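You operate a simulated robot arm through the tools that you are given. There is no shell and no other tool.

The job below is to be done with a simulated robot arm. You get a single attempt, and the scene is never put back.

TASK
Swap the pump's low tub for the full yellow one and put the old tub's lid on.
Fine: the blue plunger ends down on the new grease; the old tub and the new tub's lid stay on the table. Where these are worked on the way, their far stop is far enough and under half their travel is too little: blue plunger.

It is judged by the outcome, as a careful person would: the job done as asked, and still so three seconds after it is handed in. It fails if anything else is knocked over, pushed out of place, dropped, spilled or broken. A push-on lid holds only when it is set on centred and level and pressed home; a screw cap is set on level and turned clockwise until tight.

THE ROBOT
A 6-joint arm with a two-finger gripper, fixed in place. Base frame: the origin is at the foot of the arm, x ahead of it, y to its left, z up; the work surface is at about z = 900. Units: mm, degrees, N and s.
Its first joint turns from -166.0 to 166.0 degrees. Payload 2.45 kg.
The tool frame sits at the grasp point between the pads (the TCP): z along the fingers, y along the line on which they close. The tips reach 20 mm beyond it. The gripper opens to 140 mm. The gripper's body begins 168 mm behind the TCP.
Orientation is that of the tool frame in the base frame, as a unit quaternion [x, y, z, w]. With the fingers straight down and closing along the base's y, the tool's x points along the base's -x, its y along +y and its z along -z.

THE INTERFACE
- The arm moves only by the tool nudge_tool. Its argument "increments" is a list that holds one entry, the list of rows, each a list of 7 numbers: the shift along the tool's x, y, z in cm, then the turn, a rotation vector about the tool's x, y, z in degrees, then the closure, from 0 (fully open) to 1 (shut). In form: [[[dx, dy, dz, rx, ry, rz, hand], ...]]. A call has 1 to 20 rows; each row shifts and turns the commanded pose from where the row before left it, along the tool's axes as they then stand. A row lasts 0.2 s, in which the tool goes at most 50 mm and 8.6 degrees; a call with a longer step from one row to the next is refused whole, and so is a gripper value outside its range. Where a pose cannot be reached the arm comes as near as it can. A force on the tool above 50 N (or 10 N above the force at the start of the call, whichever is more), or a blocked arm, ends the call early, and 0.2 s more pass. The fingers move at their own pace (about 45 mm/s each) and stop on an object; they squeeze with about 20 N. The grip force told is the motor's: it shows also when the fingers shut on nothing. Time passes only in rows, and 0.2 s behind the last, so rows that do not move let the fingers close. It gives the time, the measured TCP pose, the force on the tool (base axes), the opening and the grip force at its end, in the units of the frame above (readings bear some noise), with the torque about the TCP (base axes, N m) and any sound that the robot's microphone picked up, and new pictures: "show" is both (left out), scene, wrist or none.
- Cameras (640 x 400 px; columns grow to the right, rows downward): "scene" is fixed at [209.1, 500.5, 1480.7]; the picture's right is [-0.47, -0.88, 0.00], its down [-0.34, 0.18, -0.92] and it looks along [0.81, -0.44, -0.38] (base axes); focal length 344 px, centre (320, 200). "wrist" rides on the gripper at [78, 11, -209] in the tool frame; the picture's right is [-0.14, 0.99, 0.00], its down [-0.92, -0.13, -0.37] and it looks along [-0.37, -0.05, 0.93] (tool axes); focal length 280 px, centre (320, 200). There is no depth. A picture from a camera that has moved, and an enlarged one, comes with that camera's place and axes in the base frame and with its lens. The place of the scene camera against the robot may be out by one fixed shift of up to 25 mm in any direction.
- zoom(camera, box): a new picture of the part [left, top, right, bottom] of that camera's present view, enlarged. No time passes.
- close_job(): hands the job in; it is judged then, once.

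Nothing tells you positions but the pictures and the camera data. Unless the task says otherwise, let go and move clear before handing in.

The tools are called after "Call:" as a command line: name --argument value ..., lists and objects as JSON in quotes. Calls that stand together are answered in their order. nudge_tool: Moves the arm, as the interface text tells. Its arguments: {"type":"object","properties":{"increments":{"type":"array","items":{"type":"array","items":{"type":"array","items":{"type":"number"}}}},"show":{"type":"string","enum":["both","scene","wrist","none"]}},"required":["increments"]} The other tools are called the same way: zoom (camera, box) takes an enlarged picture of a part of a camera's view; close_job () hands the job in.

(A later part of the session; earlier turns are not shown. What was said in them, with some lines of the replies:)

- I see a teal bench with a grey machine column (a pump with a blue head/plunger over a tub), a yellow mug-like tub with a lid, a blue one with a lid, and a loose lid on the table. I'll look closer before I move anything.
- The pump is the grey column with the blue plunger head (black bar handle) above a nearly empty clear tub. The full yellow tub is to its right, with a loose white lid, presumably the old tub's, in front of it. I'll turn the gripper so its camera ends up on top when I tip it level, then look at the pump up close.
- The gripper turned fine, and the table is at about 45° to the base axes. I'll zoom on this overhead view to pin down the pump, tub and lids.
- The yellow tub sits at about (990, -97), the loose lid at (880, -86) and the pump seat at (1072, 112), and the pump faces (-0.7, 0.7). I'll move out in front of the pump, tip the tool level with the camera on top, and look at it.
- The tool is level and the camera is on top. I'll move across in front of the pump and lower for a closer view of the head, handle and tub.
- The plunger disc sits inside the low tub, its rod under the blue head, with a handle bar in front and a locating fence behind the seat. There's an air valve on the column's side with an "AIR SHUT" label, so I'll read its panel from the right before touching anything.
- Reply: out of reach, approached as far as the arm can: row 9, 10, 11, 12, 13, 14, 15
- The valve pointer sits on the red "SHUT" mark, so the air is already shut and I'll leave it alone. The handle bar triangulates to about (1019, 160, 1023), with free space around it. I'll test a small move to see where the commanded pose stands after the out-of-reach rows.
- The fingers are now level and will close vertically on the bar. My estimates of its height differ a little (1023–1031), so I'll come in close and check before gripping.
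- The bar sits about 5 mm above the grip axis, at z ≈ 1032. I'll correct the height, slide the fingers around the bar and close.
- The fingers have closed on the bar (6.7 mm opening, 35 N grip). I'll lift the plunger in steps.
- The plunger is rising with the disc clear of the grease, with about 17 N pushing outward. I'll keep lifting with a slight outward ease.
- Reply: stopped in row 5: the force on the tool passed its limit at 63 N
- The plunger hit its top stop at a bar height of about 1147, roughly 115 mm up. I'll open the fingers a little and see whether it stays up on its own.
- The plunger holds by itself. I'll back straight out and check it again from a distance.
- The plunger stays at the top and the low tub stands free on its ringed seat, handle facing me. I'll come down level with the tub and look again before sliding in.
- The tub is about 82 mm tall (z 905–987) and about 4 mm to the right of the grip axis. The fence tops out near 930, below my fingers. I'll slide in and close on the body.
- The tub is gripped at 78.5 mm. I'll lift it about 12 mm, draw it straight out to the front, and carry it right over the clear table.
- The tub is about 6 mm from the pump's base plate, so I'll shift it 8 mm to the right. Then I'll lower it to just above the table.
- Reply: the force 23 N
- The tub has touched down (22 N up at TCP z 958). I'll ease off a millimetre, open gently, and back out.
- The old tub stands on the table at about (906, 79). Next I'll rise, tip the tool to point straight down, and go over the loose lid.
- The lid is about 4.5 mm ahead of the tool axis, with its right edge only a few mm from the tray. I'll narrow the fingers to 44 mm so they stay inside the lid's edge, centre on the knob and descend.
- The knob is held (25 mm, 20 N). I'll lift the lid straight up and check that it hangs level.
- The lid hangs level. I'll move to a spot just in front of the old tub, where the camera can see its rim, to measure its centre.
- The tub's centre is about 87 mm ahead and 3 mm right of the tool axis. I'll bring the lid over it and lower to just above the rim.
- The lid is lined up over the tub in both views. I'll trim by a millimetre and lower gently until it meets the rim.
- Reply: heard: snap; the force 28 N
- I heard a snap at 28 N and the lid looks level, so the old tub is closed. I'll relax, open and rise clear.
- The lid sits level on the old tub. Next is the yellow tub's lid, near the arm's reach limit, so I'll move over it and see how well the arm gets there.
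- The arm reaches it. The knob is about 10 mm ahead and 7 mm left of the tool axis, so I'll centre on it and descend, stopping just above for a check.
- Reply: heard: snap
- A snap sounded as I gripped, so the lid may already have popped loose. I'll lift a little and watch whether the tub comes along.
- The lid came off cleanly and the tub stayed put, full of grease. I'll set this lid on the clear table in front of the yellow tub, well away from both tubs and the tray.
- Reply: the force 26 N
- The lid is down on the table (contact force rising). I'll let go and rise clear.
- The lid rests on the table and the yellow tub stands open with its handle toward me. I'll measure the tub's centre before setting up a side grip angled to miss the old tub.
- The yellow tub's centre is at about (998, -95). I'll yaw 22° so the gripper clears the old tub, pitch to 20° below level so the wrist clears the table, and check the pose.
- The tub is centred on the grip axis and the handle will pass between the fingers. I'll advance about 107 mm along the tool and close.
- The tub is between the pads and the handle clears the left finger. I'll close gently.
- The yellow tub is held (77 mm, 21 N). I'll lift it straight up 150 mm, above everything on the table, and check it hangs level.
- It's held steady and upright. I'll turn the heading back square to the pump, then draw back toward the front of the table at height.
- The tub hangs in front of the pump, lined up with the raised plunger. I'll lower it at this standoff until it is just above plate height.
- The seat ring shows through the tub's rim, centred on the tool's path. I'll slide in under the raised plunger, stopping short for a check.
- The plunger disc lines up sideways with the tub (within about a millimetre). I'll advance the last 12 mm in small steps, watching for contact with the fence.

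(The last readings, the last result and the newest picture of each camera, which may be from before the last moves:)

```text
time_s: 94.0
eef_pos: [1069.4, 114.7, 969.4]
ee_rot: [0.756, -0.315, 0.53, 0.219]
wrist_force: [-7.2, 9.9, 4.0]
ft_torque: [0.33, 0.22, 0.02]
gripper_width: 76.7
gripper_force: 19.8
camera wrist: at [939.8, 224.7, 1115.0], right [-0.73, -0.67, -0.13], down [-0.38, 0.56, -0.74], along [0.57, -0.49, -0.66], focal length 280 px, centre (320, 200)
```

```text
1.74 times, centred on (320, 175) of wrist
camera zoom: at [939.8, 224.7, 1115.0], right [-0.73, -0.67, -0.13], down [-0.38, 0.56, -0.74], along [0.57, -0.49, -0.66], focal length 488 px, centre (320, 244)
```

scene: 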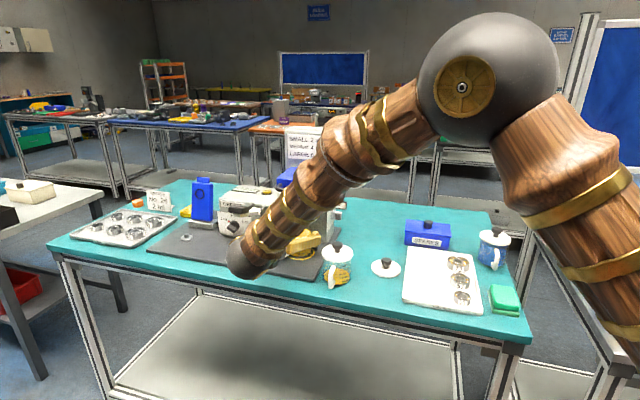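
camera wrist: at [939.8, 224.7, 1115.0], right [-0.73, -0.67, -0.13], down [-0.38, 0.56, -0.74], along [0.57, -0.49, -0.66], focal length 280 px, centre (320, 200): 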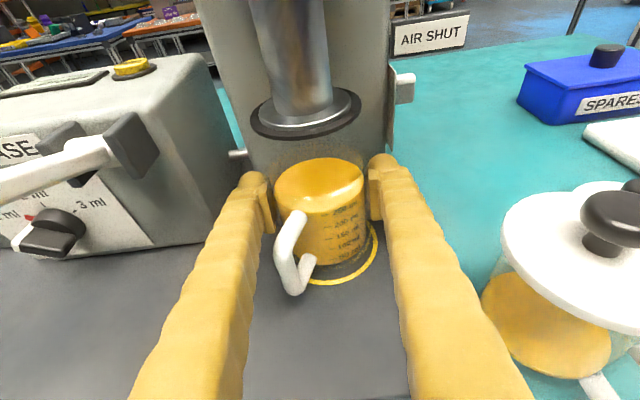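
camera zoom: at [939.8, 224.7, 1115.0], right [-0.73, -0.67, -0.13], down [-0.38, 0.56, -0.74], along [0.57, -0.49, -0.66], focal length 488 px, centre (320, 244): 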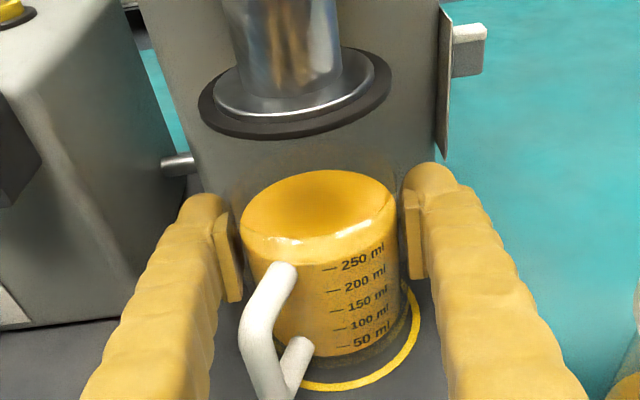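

The tub has met the V-fence squarely (12 N straight back, almost nothing sideways), so it's located. I'll ease off slightly and lower it onto the seat.

Call:
nudge_tool --increments '[[[-0.017, 0, -0.047, 0, 0, 0, 0.6], [-0.376, 0, 0.137, 0, 0, 0, 0.6], [-0.282, 0, 0.103, 0, 0, 0, 0.6], [0, 0, 0, 0, 0, 0, 0.6]]]' --show "none"

Call:
nudge_tool --increments '[[[-0.141, 0, 0.051, 0, 0, 0, 0.6], [0, 0, 0, 0, 0, 0, 0.6]]]' --show "none"

```text
time_s: 95.0
eef_pos: [1067.1, 114.6, 965.2]
ee_rot: [0.756, -0.314, 0.532, 0.218]
wrist_force: [-4.5, 14.6, 20.5]
ft_torque: [-0.17, -0.15, -0.03]
gripper_width: 77.4
gripper_force: 20.8
```

```text
time_s: 95.7
eef_pos: [1067.8, 114.1, 962.3]
ee_rot: [0.756, -0.314, 0.531, 0.218]
wrist_force: [3.0, 19.3, 21.7]
ft_torque: [-0.02, 0.09, 0.06]
gripper_width: 77.1
gripper_force: 20.0
```

Call:
nudge_tool --increments '[[[0, 0, 0, 0, 0, 0, 0.6]]]'

Call:
zoom --camera "wrist" --box '[240, 130, 400, 300]'

Call:
zoom --camera "scene" --box '[260, 200, 360, 290]'

```text
time_s: 96.0
eef_pos: [1067.0, 113.4, 961.7]
ee_rot: [0.757, -0.314, 0.53, 0.218]
wrist_force: [4.7, 18.5, 20.2]
ft_torque: [-0.03, 0.07, 0.14]
gripper_width: 77.4
gripper_force: 19.8
camera wrist: at [938.5, 224.8, 1106.8], right [-0.73, -0.67, -0.13], down [-0.38, 0.56, -0.74], along [0.57, -0.49, -0.66], focal length 280 px, centre (320, 200)
```

scene: 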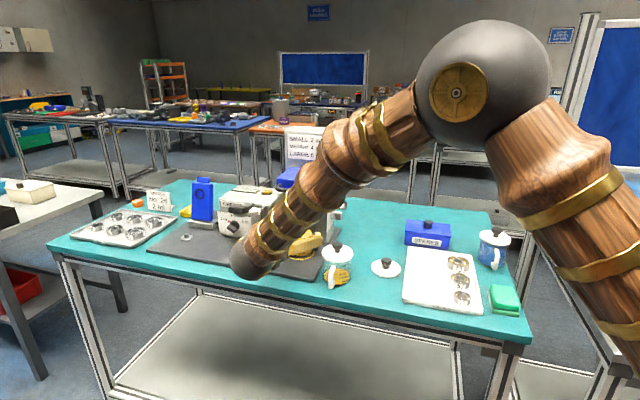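
wrist: 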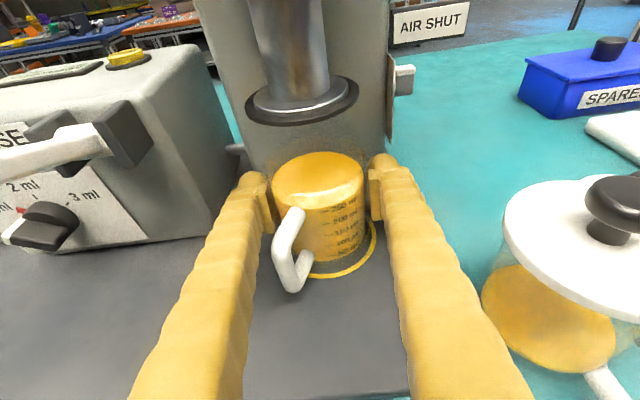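

```text
2.35 times, centred on (320, 215) of wrist
camera zoom: at [938.5, 224.8, 1106.8], right [-0.73, -0.67, -0.13], down [-0.38, 0.56, -0.74], along [0.57, -0.49, -0.66], focal length 660 px, centre (320, 165)
```

zoom: 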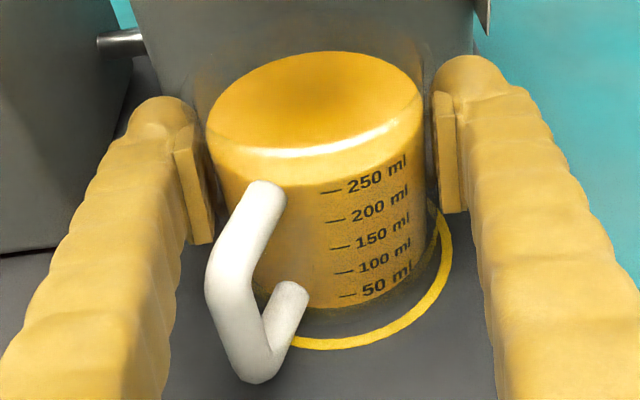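

```text
4.44 times, centred on (310, 245) of scene
camera zoom: at [209.1, 500.5, 1480.7], right [-0.47, -0.88, 0.0], down [-0.34, 0.18, -0.92], along [0.81, -0.44, -0.38], focal length 1531 px, centre (364, 0)
```

zoom: 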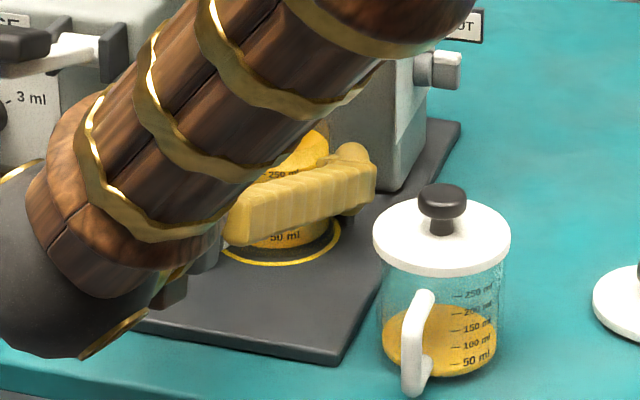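

The tub's bottom should now be on the plate (20 N up), pressing slightly on the right fence bar. I'll relieve that sideways load by a millimetre and re-read the forces.

Call:
nudge_tool --increments '[[[0.02, -0.1, -0.05, 0, 0, 0, 0.6], [0, 0, 0, 0, 0, 0, 0.6]]]' --show "none"

```text
time_s: 96.7
eef_pos: [1067.6, 113.7, 961.8]
ee_rot: [0.756, -0.315, 0.53, 0.219]
wrist_force: [-1.6, 9.7, 15.4]
ft_torque: [-0.24, 0.19, -0.03]
gripper_width: 77.1
gripper_force: 19.9
```

Call:
nudge_tool --increments '[[[-0.11, -0.03, -0.02, 0, 0, 0, 0.6], [0, 0, 0, 0, 0, 0, 0.6]]]' --show "none"

```text
time_s: 97.2
eef_pos: [1067.2, 114.5, 962.8]
ee_rot: [0.755, -0.315, 0.531, 0.22]
wrist_force: [-3.7, -5.6, 19.1]
ft_torque: [-0.02, 0.04, -0.04]
gripper_width: 77.4
gripper_force: 20.9
```

The upward force stays near 20 N while the fingers slip slightly on the tub, so it's resting on something solid. I'll open the fingers and inspect how it sits before backing out.

Call:
nudge_tool --increments '[[[0, 0, 0, 0, 0, 0, 0.5], [0, 0, 0, 0, 0, 0, 0.4], [0, 0, 0, 0, 0, 0, 0.32], [0, 0, 0, 0, 0, 0, 0.32], [0, 0, 0, 0, 0, 0, 0.32]]]' --show "wrist"

Call:
zoom --camera "wrist" --box '[240, 60, 400, 300]'

```text
time_s: 98.5
eef_pos: [1066.2, 115.2, 960.6]
ee_rot: [0.756, -0.315, 0.53, 0.219]
wrist_force: [0.8, -0.2, 0.4]
ft_torque: [0.0, 0.01, 0.0]
gripper_width: 95.1
gripper_force: 0.1
camera wrist: at [939.2, 226.5, 1105.5], right [-0.73, -0.67, -0.13], down [-0.38, 0.56, -0.74], along [0.57, -0.49, -0.66], focal length 280 px, centre (320, 200)
```

wrist: 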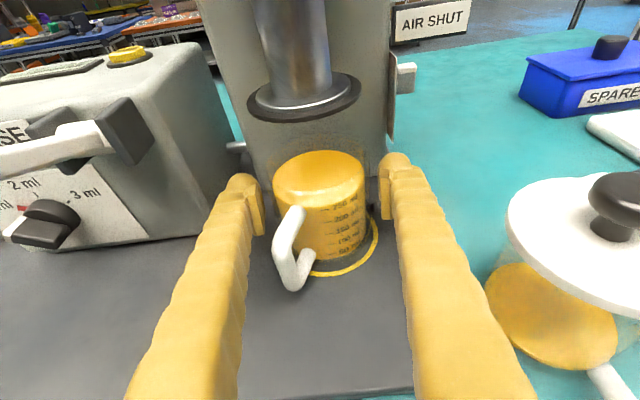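

```text
1.67 times, centred on (320, 180) of wrist
camera zoom: at [939.2, 226.5, 1105.5], right [-0.73, -0.67, -0.13], down [-0.38, 0.56, -0.74], along [0.57, -0.49, -0.66], focal length 467 px, centre (320, 233)
```

zoom: 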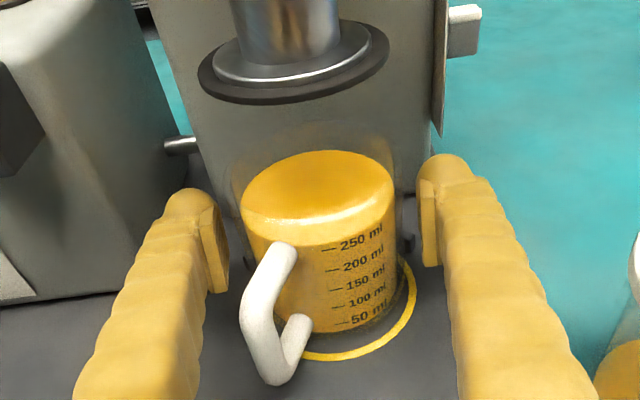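

Call:
nudge_tool --increments '[[[0, 0, -1.5, 0, 0, 0, 0.32], [0, 0, -3, 0, 0, 0, 0.32], [0, 0, -4, 0, 0, 0, 0.32], [0, 0, -4, 0, 0, 0, 0.32], [0, 0, -4, 0, 0, 0, 0.32], [0, 0, 0, 0, 0, 0, 0.32]]]'

Call:
zoom --camera "wrist" --box '[240, 20, 400, 240]'

Call:
zoom --camera "scene" --box '[250, 190, 350, 280]'

```text
time_s: 99.8
eef_pos: [957.3, 225.2, 1016.3]
ee_rot: [0.757, -0.314, 0.53, 0.219]
wrist_force: [0.5, 0.0, -0.3]
ft_torque: [0.0, 0.0, 0.02]
gripper_width: 95.2
gripper_force: 0.1
camera wrist: at [829.6, 336.0, 1161.1], right [-0.73, -0.67, -0.13], down [-0.38, 0.56, -0.74], along [0.57, -0.49, -0.66], focal length 280 px, centre (320, 200)
```

scene: 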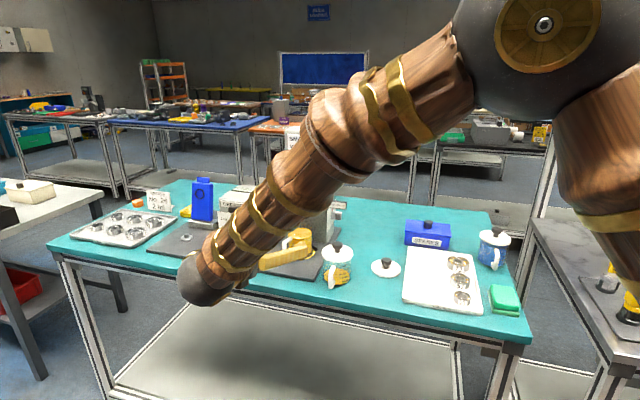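
wrist: 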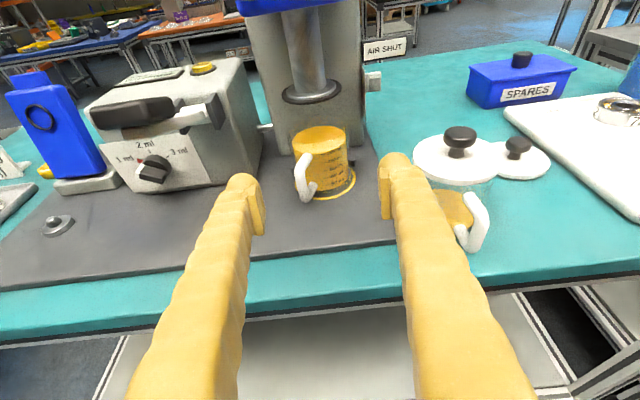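

```text
1.82 times, centred on (320, 130) of wrist
camera zoom: at [829.6, 336.0, 1161.1], right [-0.73, -0.67, -0.13], down [-0.38, 0.56, -0.74], along [0.57, -0.49, -0.66], focal length 510 px, centre (320, 327)
```

zoom: 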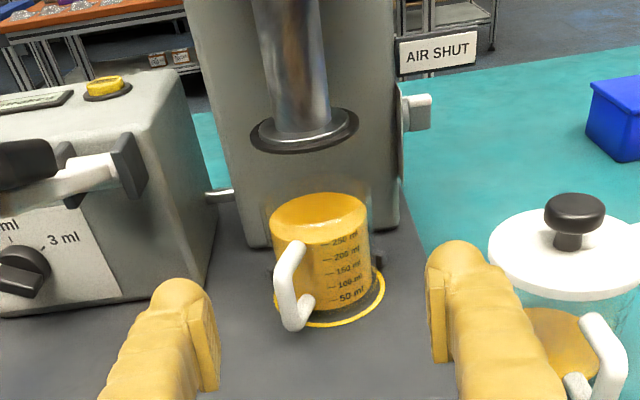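

```text
4.44 times, centred on (300, 235) of scene
camera zoom: at [209.1, 500.5, 1480.7], right [-0.47, -0.88, 0.0], down [-0.34, 0.18, -0.92], along [0.81, -0.44, -0.38], focal length 1531 px, centre (409, 44)
```

zoom: 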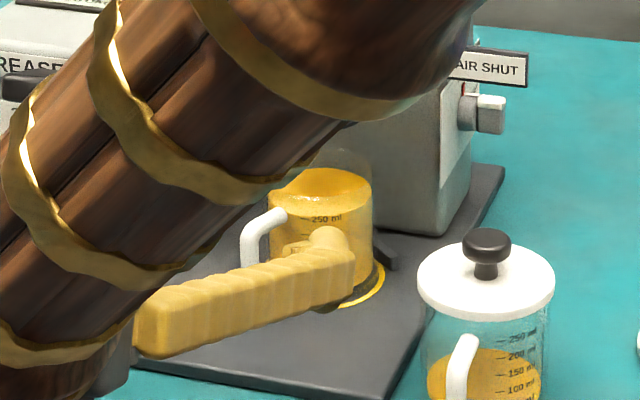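

The tub stands upright in the ring, on the plunger's axis as far as I can measure. I'll level the tool, rise to the handle bar's height and roll the fingers to grip the bar again.

Call:
nudge_tool --increments '[[[0, 0, -0.5, 0, 6.667, 0, 0.5], [0, 0, 0, 0, 6.667, 0, 0.6], [0, 0, 0, 0, 6.667, 0, 0.686], [4.37, 0, 0, 0, 0, 0, 0.686], [4.37, 0, 0, 0, 0, 0, 0.686], [4.37, 0, 0, 0, 0, 0, 0.686], [0, 0, 0, 0, 0, 8.182, 0.686], [0, 0, 0, 0, 0, 8.182, 0.686], [0, 0, 0, 0, 0, 8.182, 0.686], [0, 0, 0, 0, 0, 8.182, 0.686], [0, 0, 0, 0, 0, 8.182, 0.686], [0, 0, 0, 0, 0, 8.182, 0.686], [0, 0, 0, 0, 0, 8.182, 0.686], [0, 0, 0, 0, 0, 8.182, 0.686], [0, 0, 0, 0, 0, 8.182, 0.686], [0, 0, 0, 0, 0, 8.182, 0.686], [0, 0, 0, 0, 0, 8.182, 0.686], [0, 0, 0, 0, 0, 0, 0.686]]]'

Call:
zoom --camera "wrist" --box '[240, 60, 500, 220]'

Call:
zoom --camera "scene" --box '[250, 160, 350, 280]'

```text
time_s: 103.7
eef_pos: [953.8, 227.5, 1149.3]
ee_rot: [-0.27, 0.653, -0.653, 0.272]
wrist_force: [0.4, 0.2, -0.6]
ft_torque: [0.05, 0.0, 0.02]
gripper_width: 44.0
gripper_force: 0.0
camera wrist: at [750.4, 319.6, 1138.7], right [0.1, 0.1, -0.99], down [0.39, 0.91, 0.13], along [0.92, -0.4, 0.05], focal length 280 px, centre (320, 200)
```

scene: 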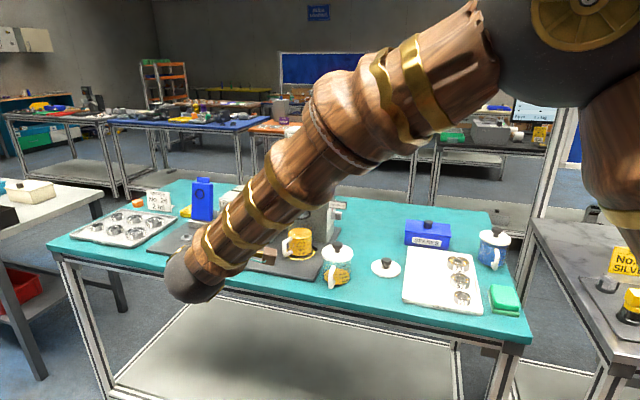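
wrist: 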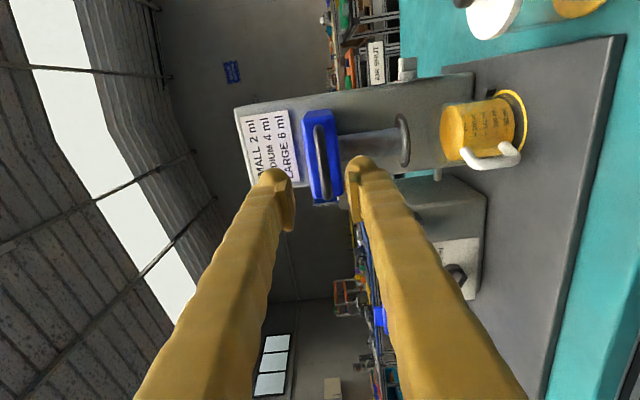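

```text
2.46 times, centred on (370, 140) of wrist
camera zoom: at [750.4, 319.6, 1138.7], right [0.1, 0.1, -0.99], down [0.39, 0.91, 0.13], along [0.92, -0.4, 0.05], focal length 690 px, centre (197, 348)
```

zoom: 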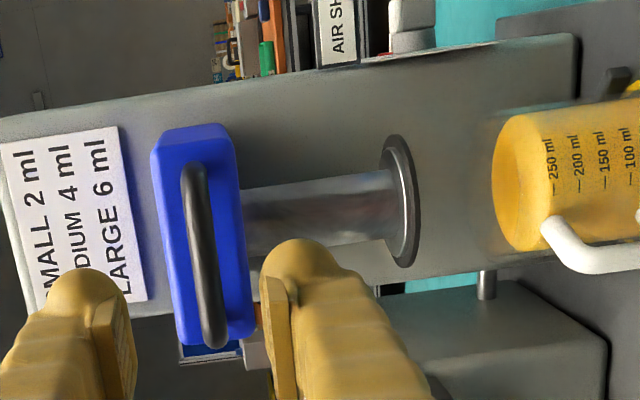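

```text
3.33 times, centred on (300, 220) of scene
camera zoom: at [209.1, 500.5, 1480.7], right [-0.47, -0.88, 0.0], down [-0.34, 0.18, -0.92], along [0.81, -0.44, -0.38], focal length 1148 px, centre (387, 133)
```

zoom: 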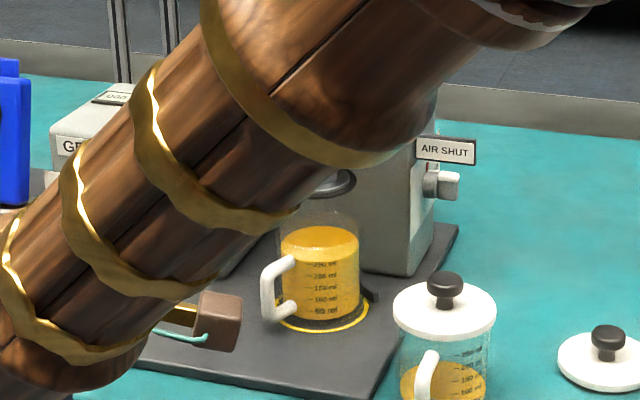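

The side view shows disc, rod and tub in line within my measuring error. I'll move in and grip the bar again.

Call:
nudge_tool --increments '[[[0, 0.15, 1.5, 0, 0, 0, 0.686], [0, 0, 2.4, 0, 0, 0, 0.686], [0, 0, 2.4, 0, 0, 0, 0.686], [0, 0, 2.4, 0, 0, 0, 0.686], [0, 0, 0, 0, 0, 0, 0.686], [0, 0, 0, 0, 0, 0, 0.8], [0, 0, 0, 0, 0, 0, 0.9], [0, 0, 0, 0, 0, 0, 1], [0, 0, 0, 0, 0, 0, 1], [0, 0, 0, 0, 0, 0, 1]]]'

Call:
zoom --camera "wrist" --box '[240, 60, 500, 240]'

Call:
zoom --camera "scene" --box '[250, 160, 350, 280]'

```text
time_s: 105.8
eef_pos: [1015.2, 165.8, 1147.9]
ee_rot: [-0.272, 0.653, -0.653, 0.271]
wrist_force: [4.3, -3.3, -8.7]
ft_torque: [-0.13, 0.11, 0.05]
gripper_width: 6.8
gripper_force: 35.0
camera wrist: at [811.7, 258.8, 1137.0], right [0.1, 0.1, -0.99], down [0.39, 0.91, 0.13], along [0.92, -0.4, 0.05], focal length 280 px, centre (320, 200)
```

scene: 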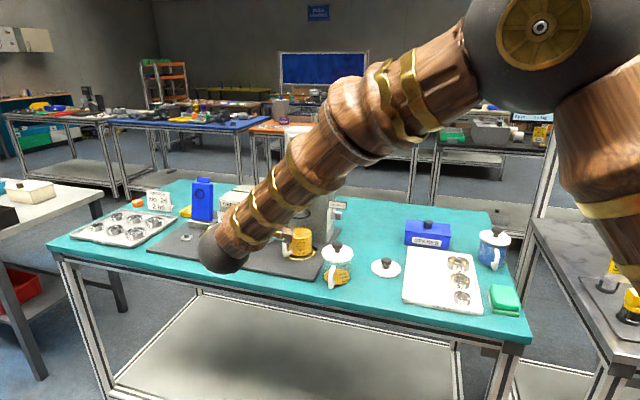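
wrist: 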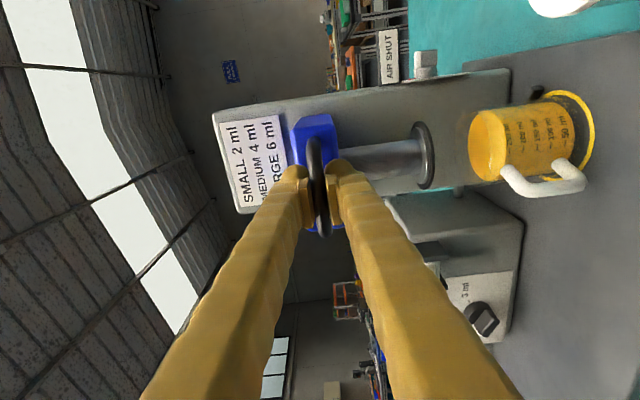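

```text
2.22 times, centred on (370, 150) of wrist
camera zoom: at [811.7, 258.8, 1137.0], right [0.1, 0.1, -0.99], down [0.39, 0.91, 0.13], along [0.92, -0.4, 0.05], focal length 623 px, centre (209, 311)
```

zoom: 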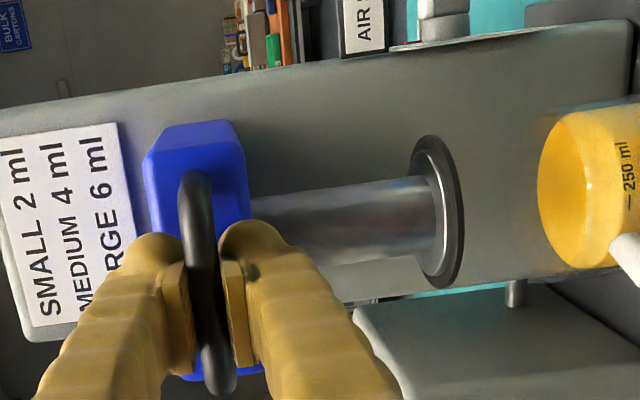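

```text
3.33 times, centred on (300, 220) of scene
camera zoom: at [209.1, 500.5, 1480.7], right [-0.47, -0.88, 0.0], down [-0.34, 0.18, -0.92], along [0.81, -0.44, -0.38], focal length 1148 px, centre (387, 133)
```

zoom: 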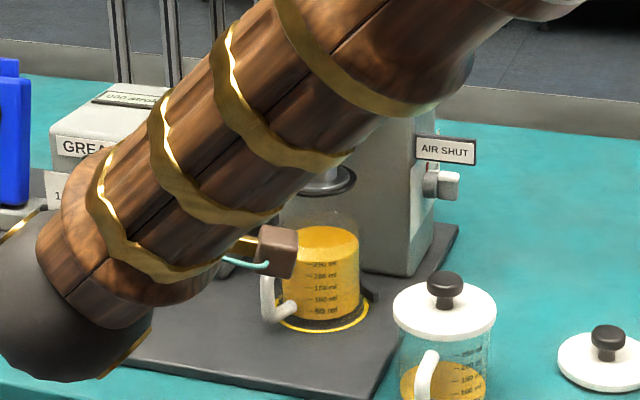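

The bar is gripped. I'll lower the plunger 25 mm, so the disc hangs just above the rim, and check alignment.

Call:
nudge_tool --increments '[[[0, 0.5, 0, 0, 0, 0, 1], [0, 0.7, 0, 0, 0, 0, 1], [0, 0.7, 0, 0, 0, 0, 1], [0, 0.6, 0, 0, 0, 0, 1], [0, 0, 0, 0, 0, 0, 1]]]'

Call:
zoom --camera "wrist" --box '[300, 60, 520, 220]'

Call:
zoom --camera "scene" --box '[270, 200, 330, 270]'

```text
time_s: 107.0
eef_pos: [1014.8, 167.0, 1124.9]
ee_rot: [0.27, -0.653, 0.653, -0.272]
wrist_force: [0.2, 4.2, -1.8]
ft_torque: [-0.14, 0.16, 0.11]
gripper_width: 6.9
gripper_force: 35.4
camera wrist: at [811.7, 258.8, 1112.9], right [0.1, 0.1, -0.99], down [0.39, 0.91, 0.13], along [0.92, -0.4, 0.05], focal length 280 px, centre (320, 200)
```

scene: 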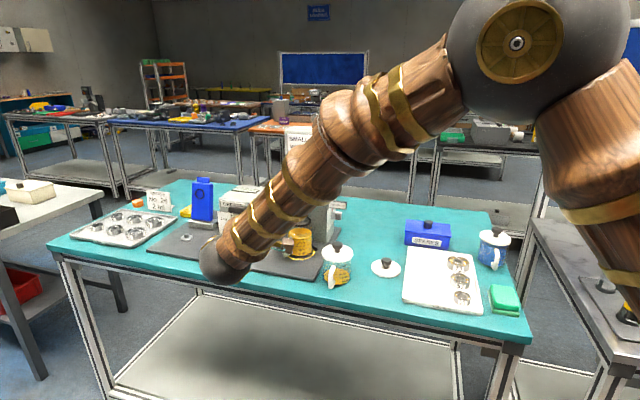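
wrist: 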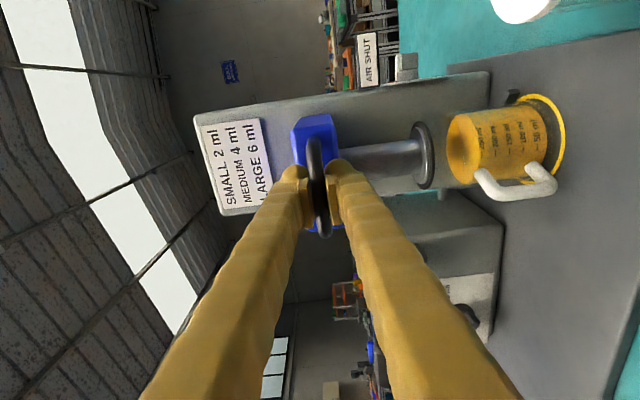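

```text
2.50 times, centred on (410, 140) of wrist
camera zoom: at [811.7, 258.8, 1112.9], right [0.1, 0.1, -0.99], down [0.39, 0.91, 0.13], along [0.92, -0.4, 0.05], focal length 701 px, centre (95, 350)
```

zoom: 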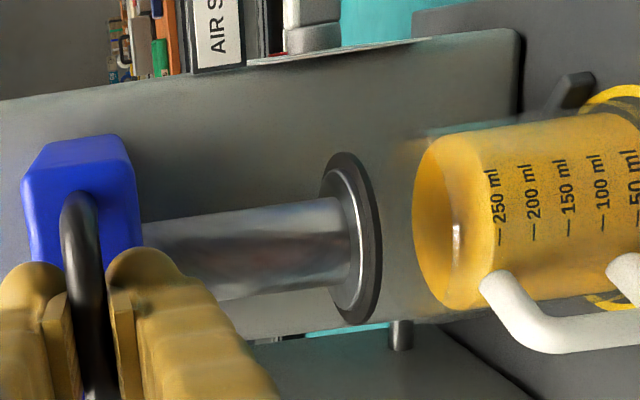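

```text
5.71 times, centred on (300, 235) of scene
camera zoom: at [209.1, 500.5, 1480.7], right [-0.47, -0.88, 0.0], down [-0.34, 0.18, -0.92], along [0.81, -0.44, -0.38], focal length 1968 px, centre (434, 0)
```

zoom: 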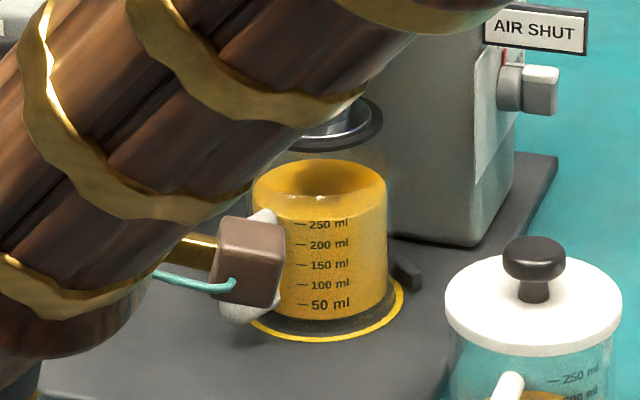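

In the scene view the disc and tub share the same centre line. I'll keep lowering gently, watching the force for any early contact with the rim.

Call:
nudge_tool --increments '[[[0, 0.4, 0, 0, 0, 0, 1], [0, 0.5, 0, 0, 0, 0, 1], [0, 0.5, 0, 0, 0, 0, 1], [0, 0.5, 0, 0, 0, 0, 1], [0, 0, 0, 0, 0, 0, 1]]]'

Call:
zoom --camera "wrist" --box '[300, 60, 520, 220]'

Call:
zoom --camera "scene" --box '[270, 200, 330, 270]'

```text
time_s: 108.2
eef_pos: [1014.2, 165.8, 1106.5]
ee_rot: [-0.271, 0.654, -0.653, 0.271]
wrist_force: [-17.8, 13.1, -3.7]
ft_torque: [-0.17, 0.12, -0.12]
gripper_width: 7.1
gripper_force: 34.5
camera wrist: at [811.7, 258.7, 1094.2], right [0.1, 0.1, -0.99], down [0.39, 0.91, 0.13], along [0.92, -0.4, 0.05], focal length 280 px, centre (320, 200)
```

scene: 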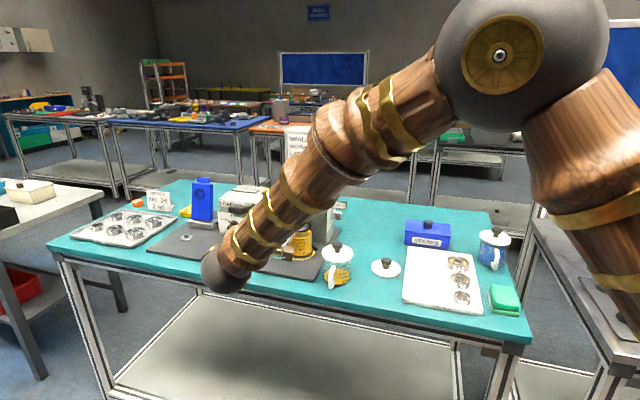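
wrist: 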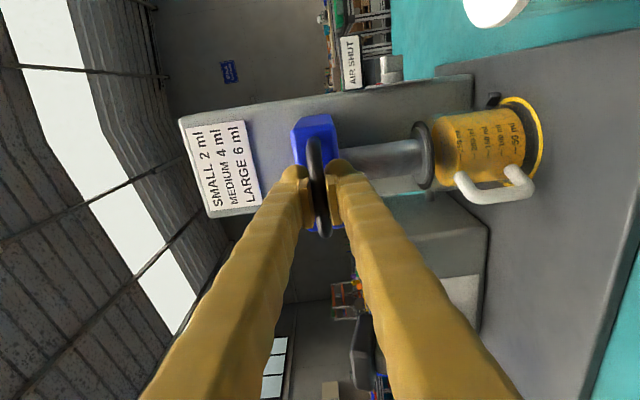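

```text
2.50 times, centred on (410, 140) of wrist
camera zoom: at [811.7, 258.7, 1094.2], right [0.1, 0.1, -0.99], down [0.39, 0.91, 0.13], along [0.92, -0.4, 0.05], focal length 701 px, centre (95, 350)
```

zoom: 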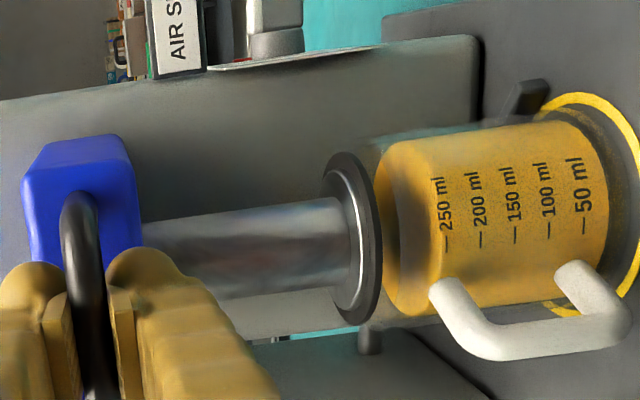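

```text
5.71 times, centred on (300, 235) of scene
camera zoom: at [209.1, 500.5, 1480.7], right [-0.47, -0.88, 0.0], down [-0.34, 0.18, -0.92], along [0.81, -0.44, -0.38], focal length 1968 px, centre (434, 0)
```

zoom: 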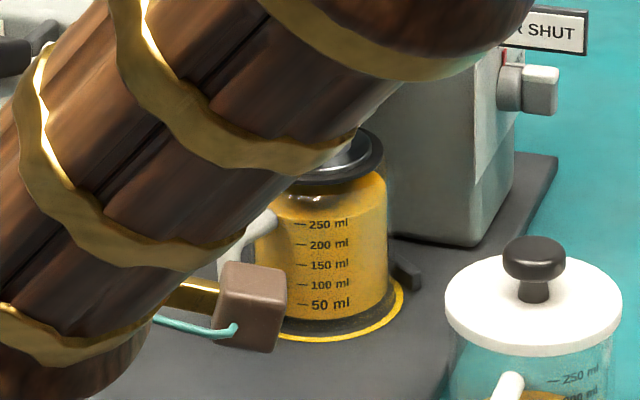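

The disc is at the rim with no vertical resistance, only about 20 N pushing the tool outward along the bar. I'll ease back a millimetre and keep lowering.

Call:
nudge_tool --increments '[[[0, 0, -0.1, 0, 0, 0, 1], [0, 0.4, 0, 0, 0, 0, 1], [0, 0.4, 0, 0, 0, 0, 1], [0, 0, 0, 0, 0, 0, 1]]]'

Call:
zoom --camera "wrist" --box '[300, 60, 520, 220]'

Call:
zoom --camera "scene" --box '[270, 200, 330, 270]'

```text
time_s: 109.2
eef_pos: [1015.5, 166.3, 1096.9]
ee_rot: [-0.269, 0.654, -0.653, 0.272]
wrist_force: [0.1, 9.7, -3.5]
ft_torque: [-0.17, 0.16, 0.0]
gripper_width: 6.8
gripper_force: 35.7
camera wrist: at [811.7, 258.6, 1086.0], right [0.1, 0.1, -0.99], down [0.39, 0.91, 0.13], along [0.92, -0.4, 0.05], focal length 280 px, centre (320, 200)
```

scene: 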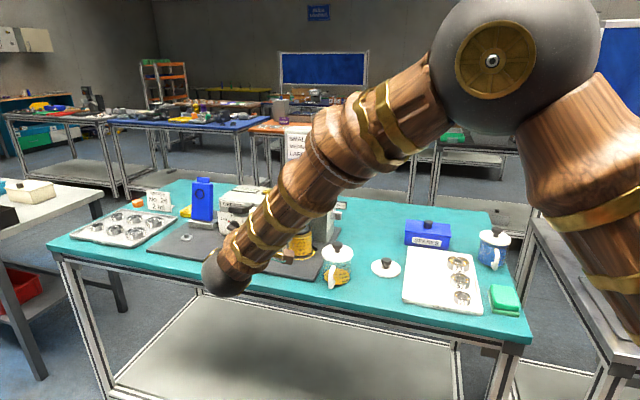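
wrist: 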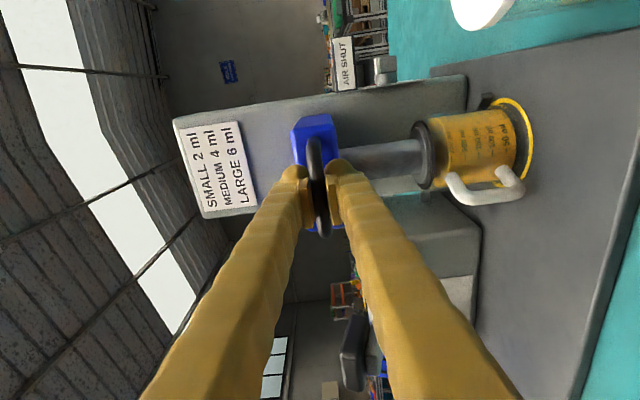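

```text
2.50 times, centred on (410, 140) of wrist
camera zoom: at [811.7, 258.6, 1086.0], right [0.1, 0.1, -0.99], down [0.39, 0.91, 0.13], along [0.92, -0.4, 0.05], focal length 701 px, centre (95, 350)
```

zoom: 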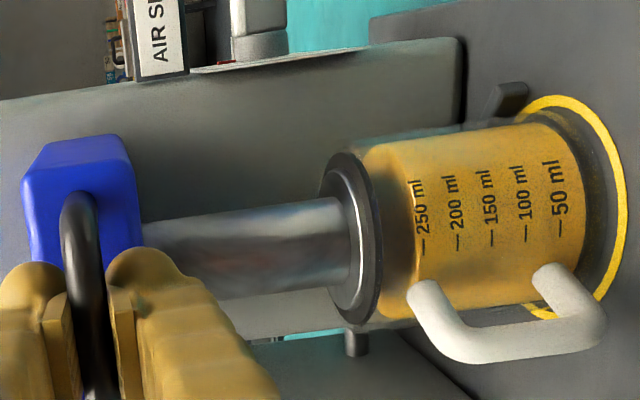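

```text
5.71 times, centred on (300, 235) of scene
camera zoom: at [209.1, 500.5, 1480.7], right [-0.47, -0.88, 0.0], down [-0.34, 0.18, -0.92], along [0.81, -0.44, -0.38], focal length 1968 px, centre (434, 0)
```

zoom: 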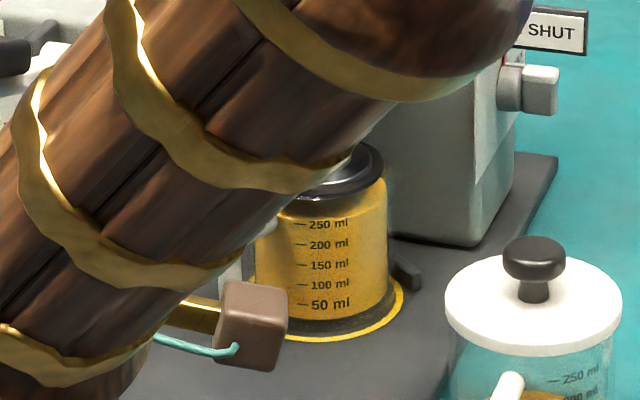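

The disc is now inside the rim and just above the grease, with the tub undisturbed. I'll go on down until it bears on the grease.

Call:
nudge_tool --increments '[[[0, 0.3, 0, 0, 0, 0, 1], [0, 0.3, 0, 0, 0, 0, 1], [0, 0, 0, 0, 0, 0, 1]]]' --show "none"

Call:
nudge_tool --increments '[[[0, 0.3, 0, 0, 0, 0, 1], [0, 0.2, 0, 0, 0, 0, 1], [0, 0, 0, 0, 0, 0, 1]]]'

Call:
zoom --camera "scene" --box '[270, 200, 330, 270]'

Call:
zoom --camera "wrist" --box '[300, 60, 520, 220]'

```text
time_s: 110.0
eef_pos: [1014.2, 165.3, 1090.7]
ee_rot: [-0.269, 0.654, -0.653, 0.271]
wrist_force: [18.3, 0.3, -3.0]
ft_torque: [-0.17, 0.15, 0.07]
gripper_width: 6.9
gripper_force: 35.1
```

```text
time_s: 110.8
eef_pos: [1015.0, 166.9, 1085.9]
ee_rot: [-0.27, 0.654, -0.653, 0.272]
wrist_force: [25.2, -10.1, 0.1]
ft_torque: [-0.2, 0.11, -0.05]
gripper_width: 7.1
gripper_force: 35.2
camera wrist: at [811.7, 258.8, 1075.0], right [0.1, 0.1, -0.99], down [0.39, 0.91, 0.13], along [0.92, -0.4, 0.05], focal length 280 px, centre (320, 200)
```

scene: 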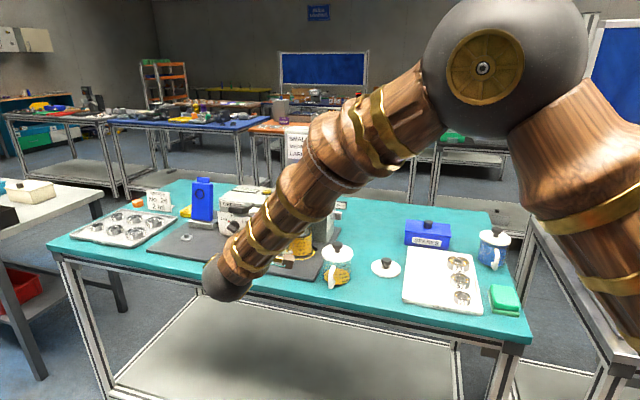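
wrist: 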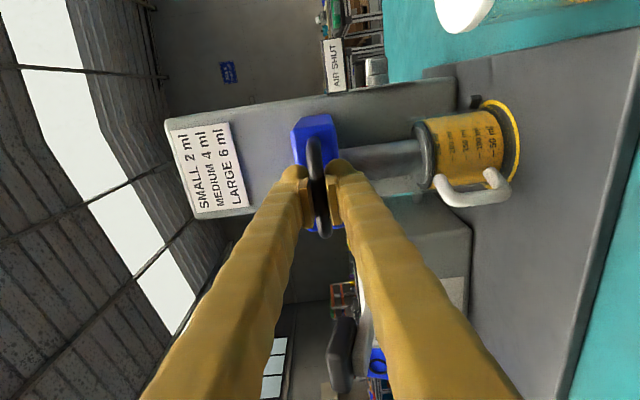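

```text
5.71 times, centred on (300, 235) of scene
camera zoom: at [209.1, 500.5, 1480.7], right [-0.47, -0.88, 0.0], down [-0.34, 0.18, -0.92], along [0.81, -0.44, -0.38], focal length 1968 px, centre (434, 0)
```

zoom: 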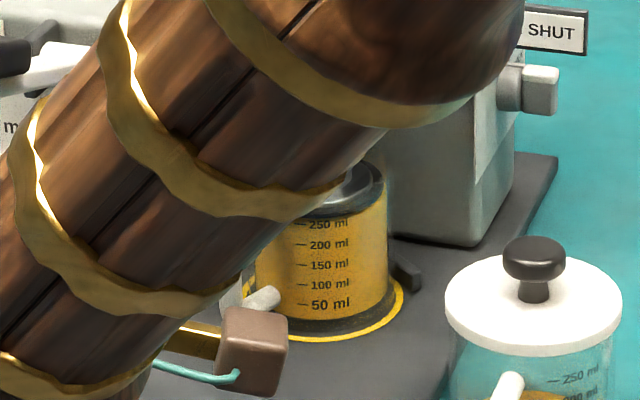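

```text
2.50 times, centred on (410, 140) of wrist
camera zoom: at [811.7, 258.8, 1075.0], right [0.1, 0.1, -0.99], down [0.39, 0.91, 0.13], along [0.92, -0.4, 0.05], focal length 701 px, centre (95, 350)
```

zoom: 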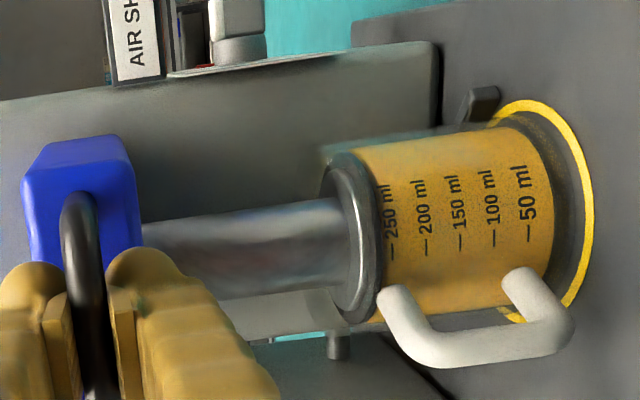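

Call:
nudge_tool --increments '[[[0, 0.2, 0.06, 0, 0, 0, 1], [0, 0.2, 0, 0, 0, 0, 1], [0, 0, 0, 0, 0, 0, 1]]]' --show "none"

Call:
nudge_tool --increments '[[[0, 0.2, 0, 0, 0, 0, 1], [0, 0.2, 0, 0, 0, 0, 1], [0, 0, 0, 0, 0, 0, 1]]]' --show "none"

Call:
zoom --camera "scene" --box '[270, 200, 330, 270]'

Call:
zoom --camera "wrist" --box '[300, 60, 520, 220]'

```text
time_s: 111.7
eef_pos: [1014.7, 166.3, 1086.7]
ee_rot: [0.269, -0.652, 0.653, -0.273]
wrist_force: [13.8, -8.5, 48.0]
ft_torque: [-0.28, 0.48, -0.1]
gripper_width: 6.7
gripper_force: 34.7
```

```text
time_s: 112.0
eef_pos: [1014.2, 166.8, 1085.8]
ee_rot: [0.267, -0.653, 0.654, -0.274]
wrist_force: [-11.3, 0.3, 8.7]
ft_torque: [-0.36, 0.4, -0.31]
gripper_width: 6.8
gripper_force: 35.0
stopped in row 1: the force on the tool passed its limit at 65 N (the readings are from after the stop); the commanded pose is now the measured one
```

```text
5.71 times, centred on (300, 235) of scene
camera zoom: at [209.1, 500.5, 1480.7], right [-0.47, -0.88, 0.0], down [-0.34, 0.18, -0.92], along [0.81, -0.44, -0.38], focal length 1968 px, centre (434, 0)
```

zoom: 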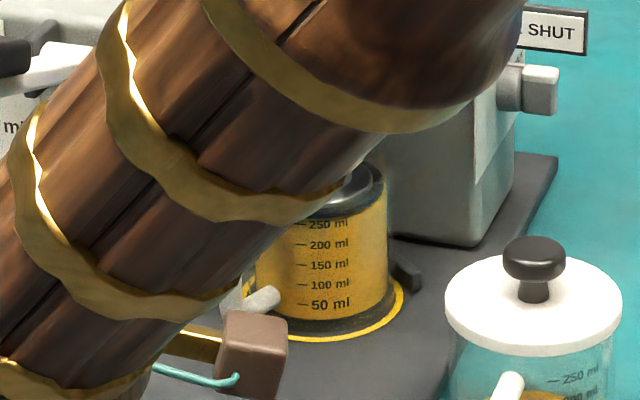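

```text
2.50 times, centred on (410, 140) of wrist
camera zoom: at [811.8, 258.8, 1073.5], right [0.11, 0.1, -0.99], down [0.39, 0.91, 0.13], along [0.91, -0.4, 0.06], focal length 701 px, centre (95, 350)
```

zoom: 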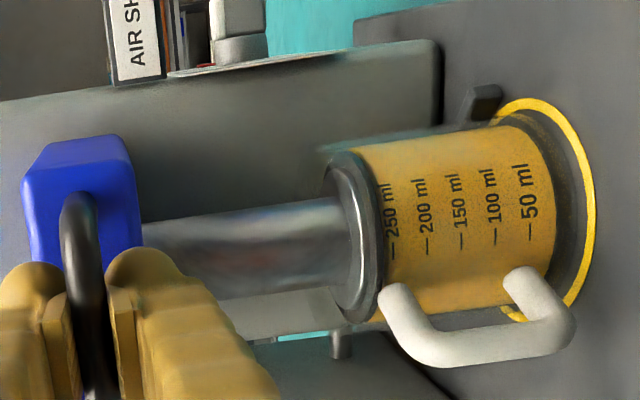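

The plunger has come down firmly on the grease: solid resistance at bar height 1086, with the disc inside the glass on the grease surface. I'll open the fingers and see that it stays down.

Call:
nudge_tool --increments '[[[0, 0, 0, 0, 0, 0, 0.9], [0, 0, 0, 0, 0, 0, 0.8], [0, 0, 0, 0, 0, 0, 0.72], [0, 0, 0, 0, 0, 0, 0.7], [0, 0, 0, 0, 0, 0, 0.7]]]' --show "wrist"

Call:
zoom --camera "wrist" --box '[240, 60, 500, 250]'

```text
time_s: 113.2
eef_pos: [1015.0, 166.1, 1084.4]
ee_rot: [0.268, -0.653, 0.654, -0.274]
wrist_force: [0.3, 0.3, 0.2]
ft_torque: [0.02, -0.02, 0.02]
gripper_width: 42.0
gripper_force: 0.0
camera wrist: at [812.1, 258.8, 1072.7], right [0.1, 0.1, -0.99], down [0.39, 0.91, 0.13], along [0.91, -0.4, 0.06], focal length 280 px, centre (320, 200)
```

wrist: 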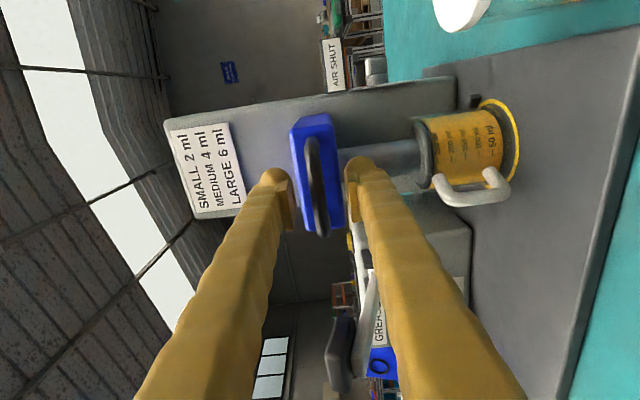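

```text
2.11 times, centred on (370, 155) of wrist
camera zoom: at [812.1, 258.8, 1072.7], right [0.1, 0.1, -0.99], down [0.39, 0.91, 0.13], along [0.91, -0.4, 0.06], focal length 590 px, centre (215, 295)
```

zoom: 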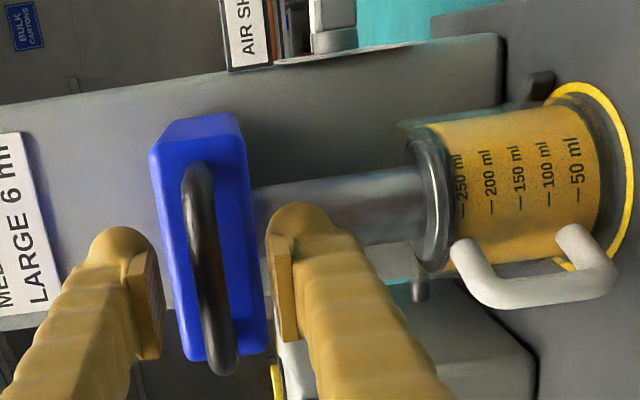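

The plunger stays down on the grease with the fingers open. I'll back straight out, lift well clear, and take a last look at everything.

Call:
nudge_tool --increments '[[[0, 0, -2, 0, 0, 0, 0.7], [0, 0, -4, 0, 0, 0, 0.7], [0, 0, -4.5, 0, 0, 0, 0.7], [0, 0, -4.5, 0, 0, 0, 0.6], [0, -4, -2, 0, 0, 0, 0.5], [0, -4.5, 0, 0, 0, 0, 0.5], [0, -4.5, 0, 0, 0, 0, 0.5], [0, -4.5, 0, 0, 0, 0, 0.5], [0, -4.5, 0, 0, 0, 0, 0.5], [0, -4.5, 0, 0, 0, 0, 0.5], [0, 0, 0, 0, 0, 0, 0.5]]]'

```text
time_s: 115.6
eef_pos: [894.2, 287.0, 1350.0]
ee_rot: [0.269, -0.652, 0.655, -0.273]
wrist_force: [0.1, -0.2, 0.0]
ft_torque: [0.01, -0.01, -0.01]
gripper_width: 70.0
gripper_force: 0.1
camera wrist: at [690.4, 378.5, 1338.6], right [0.1, 0.1, -0.99], down [0.39, 0.91, 0.13], along [0.92, -0.4, 0.06], focal length 280 px, centre (320, 200)
```

scene: 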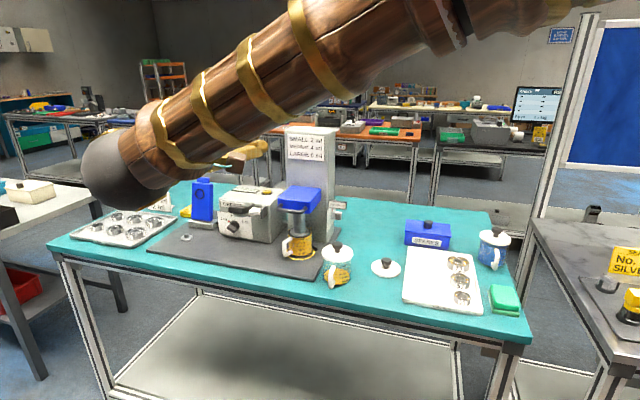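
wrist: 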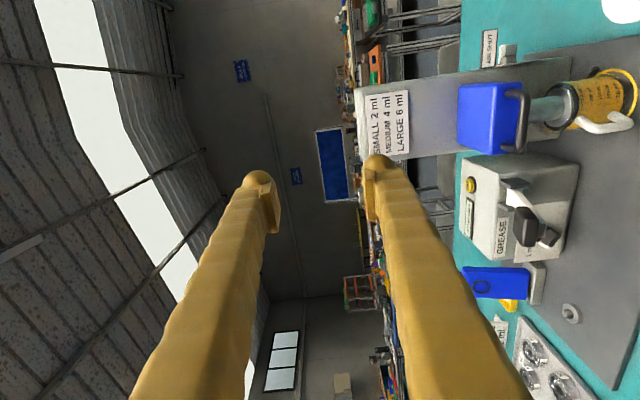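

Call:
zoom --camera "scene" --box '[240, 170, 350, 280]'

Call:
zoom --camera "scene" --box '[300, 210, 460, 320]'

Call:
zoom --camera "scene" --box '[275, 210, 325, 270]'

Call:
zoom --camera "wrist" --box '[440, 50, 640, 170]'

```text
3.64 times, centred on (295, 225) of scene
camera zoom: at [209.1, 500.5, 1480.7], right [-0.47, -0.88, 0.0], down [-0.34, 0.18, -0.92], along [0.81, -0.44, -0.38], focal length 1252 px, centre (411, 109)
```

zoom: 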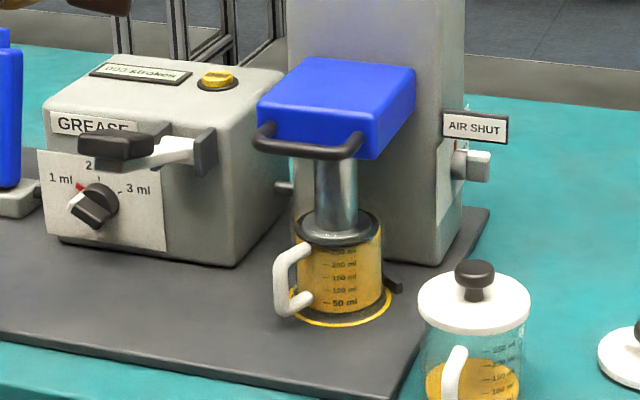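

```text
3.64 times, centred on (380, 265) of scene
camera zoom: at [209.1, 500.5, 1480.7], right [-0.47, -0.88, 0.0], down [-0.34, 0.18, -0.92], along [0.81, -0.44, -0.38], focal length 1252 px, centre (102, -36)
```

zoom: 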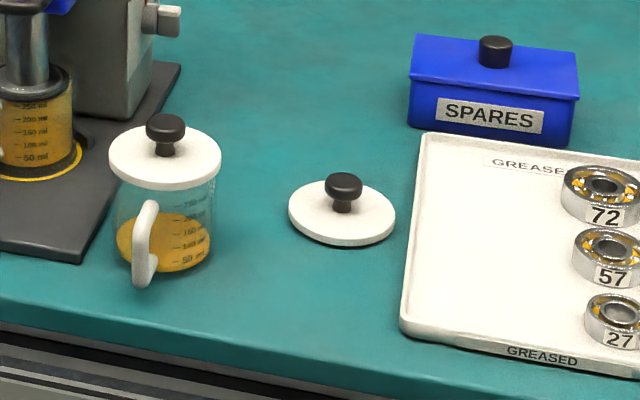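

```text
6.67 times, centred on (300, 240) of scene
camera zoom: at [209.1, 500.5, 1480.7], right [-0.47, -0.88, 0.0], down [-0.34, 0.18, -0.92], along [0.81, -0.44, -0.38], focal length 2296 px, centre (453, -67)
```

zoom: 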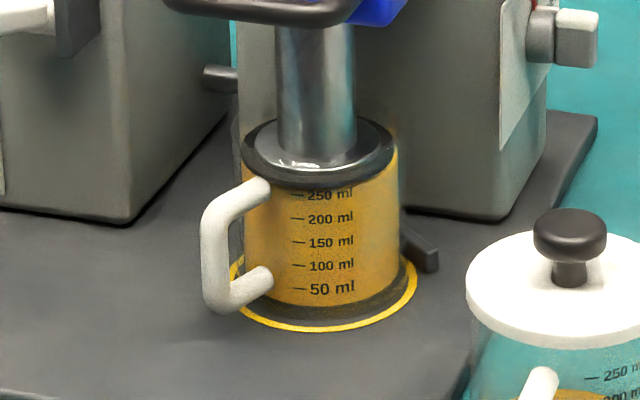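

```text
3.20 times, centred on (540, 110) of wrist
camera zoom: at [690.4, 378.5, 1338.6], right [0.1, 0.1, -0.99], down [0.39, 0.91, 0.13], along [0.92, -0.4, 0.06], focal length 897 px, centre (-384, 488)
```

zoom: 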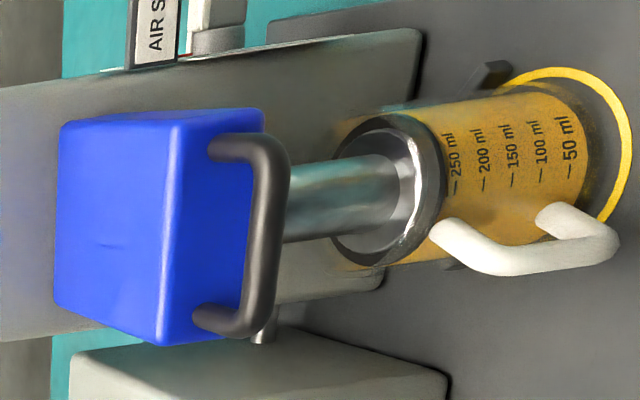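

The yellow tub stands on the pump seat with the blue plunger down inside it on the grease. The old tub is on the table with its lid snapped on level, and the new tub's lid lies beside it. The valve, tray, bearings and other items don't look disturbed, and the arm is clear, so I'm handing in.

Call:
close_job

```text
The job is handed in.
```

The tub swap is done and handed in; the result hasn't come back yet.

- **New tub:** The full yellow tub is on the pump's seat, up against the fence at the back of the seat. The blue plunger is down on its grease. I raised the plunger to its top stop first, and it stayed down once I let go.
- **Old tub:** The low tub is on the table to the right of the pump, with its own lid on. The lid snapped when pressed and sits level.
- **New tub's lid:** It is lying on the table in front of where the yellow tub stood.

In the last pictures nothing else looked moved or knocked. The air valve was already at "SHUT" and I left it alone. The new tub's handle points a bit further left than the old tub's did, because of how I gripped it. The arm is clear of the table.
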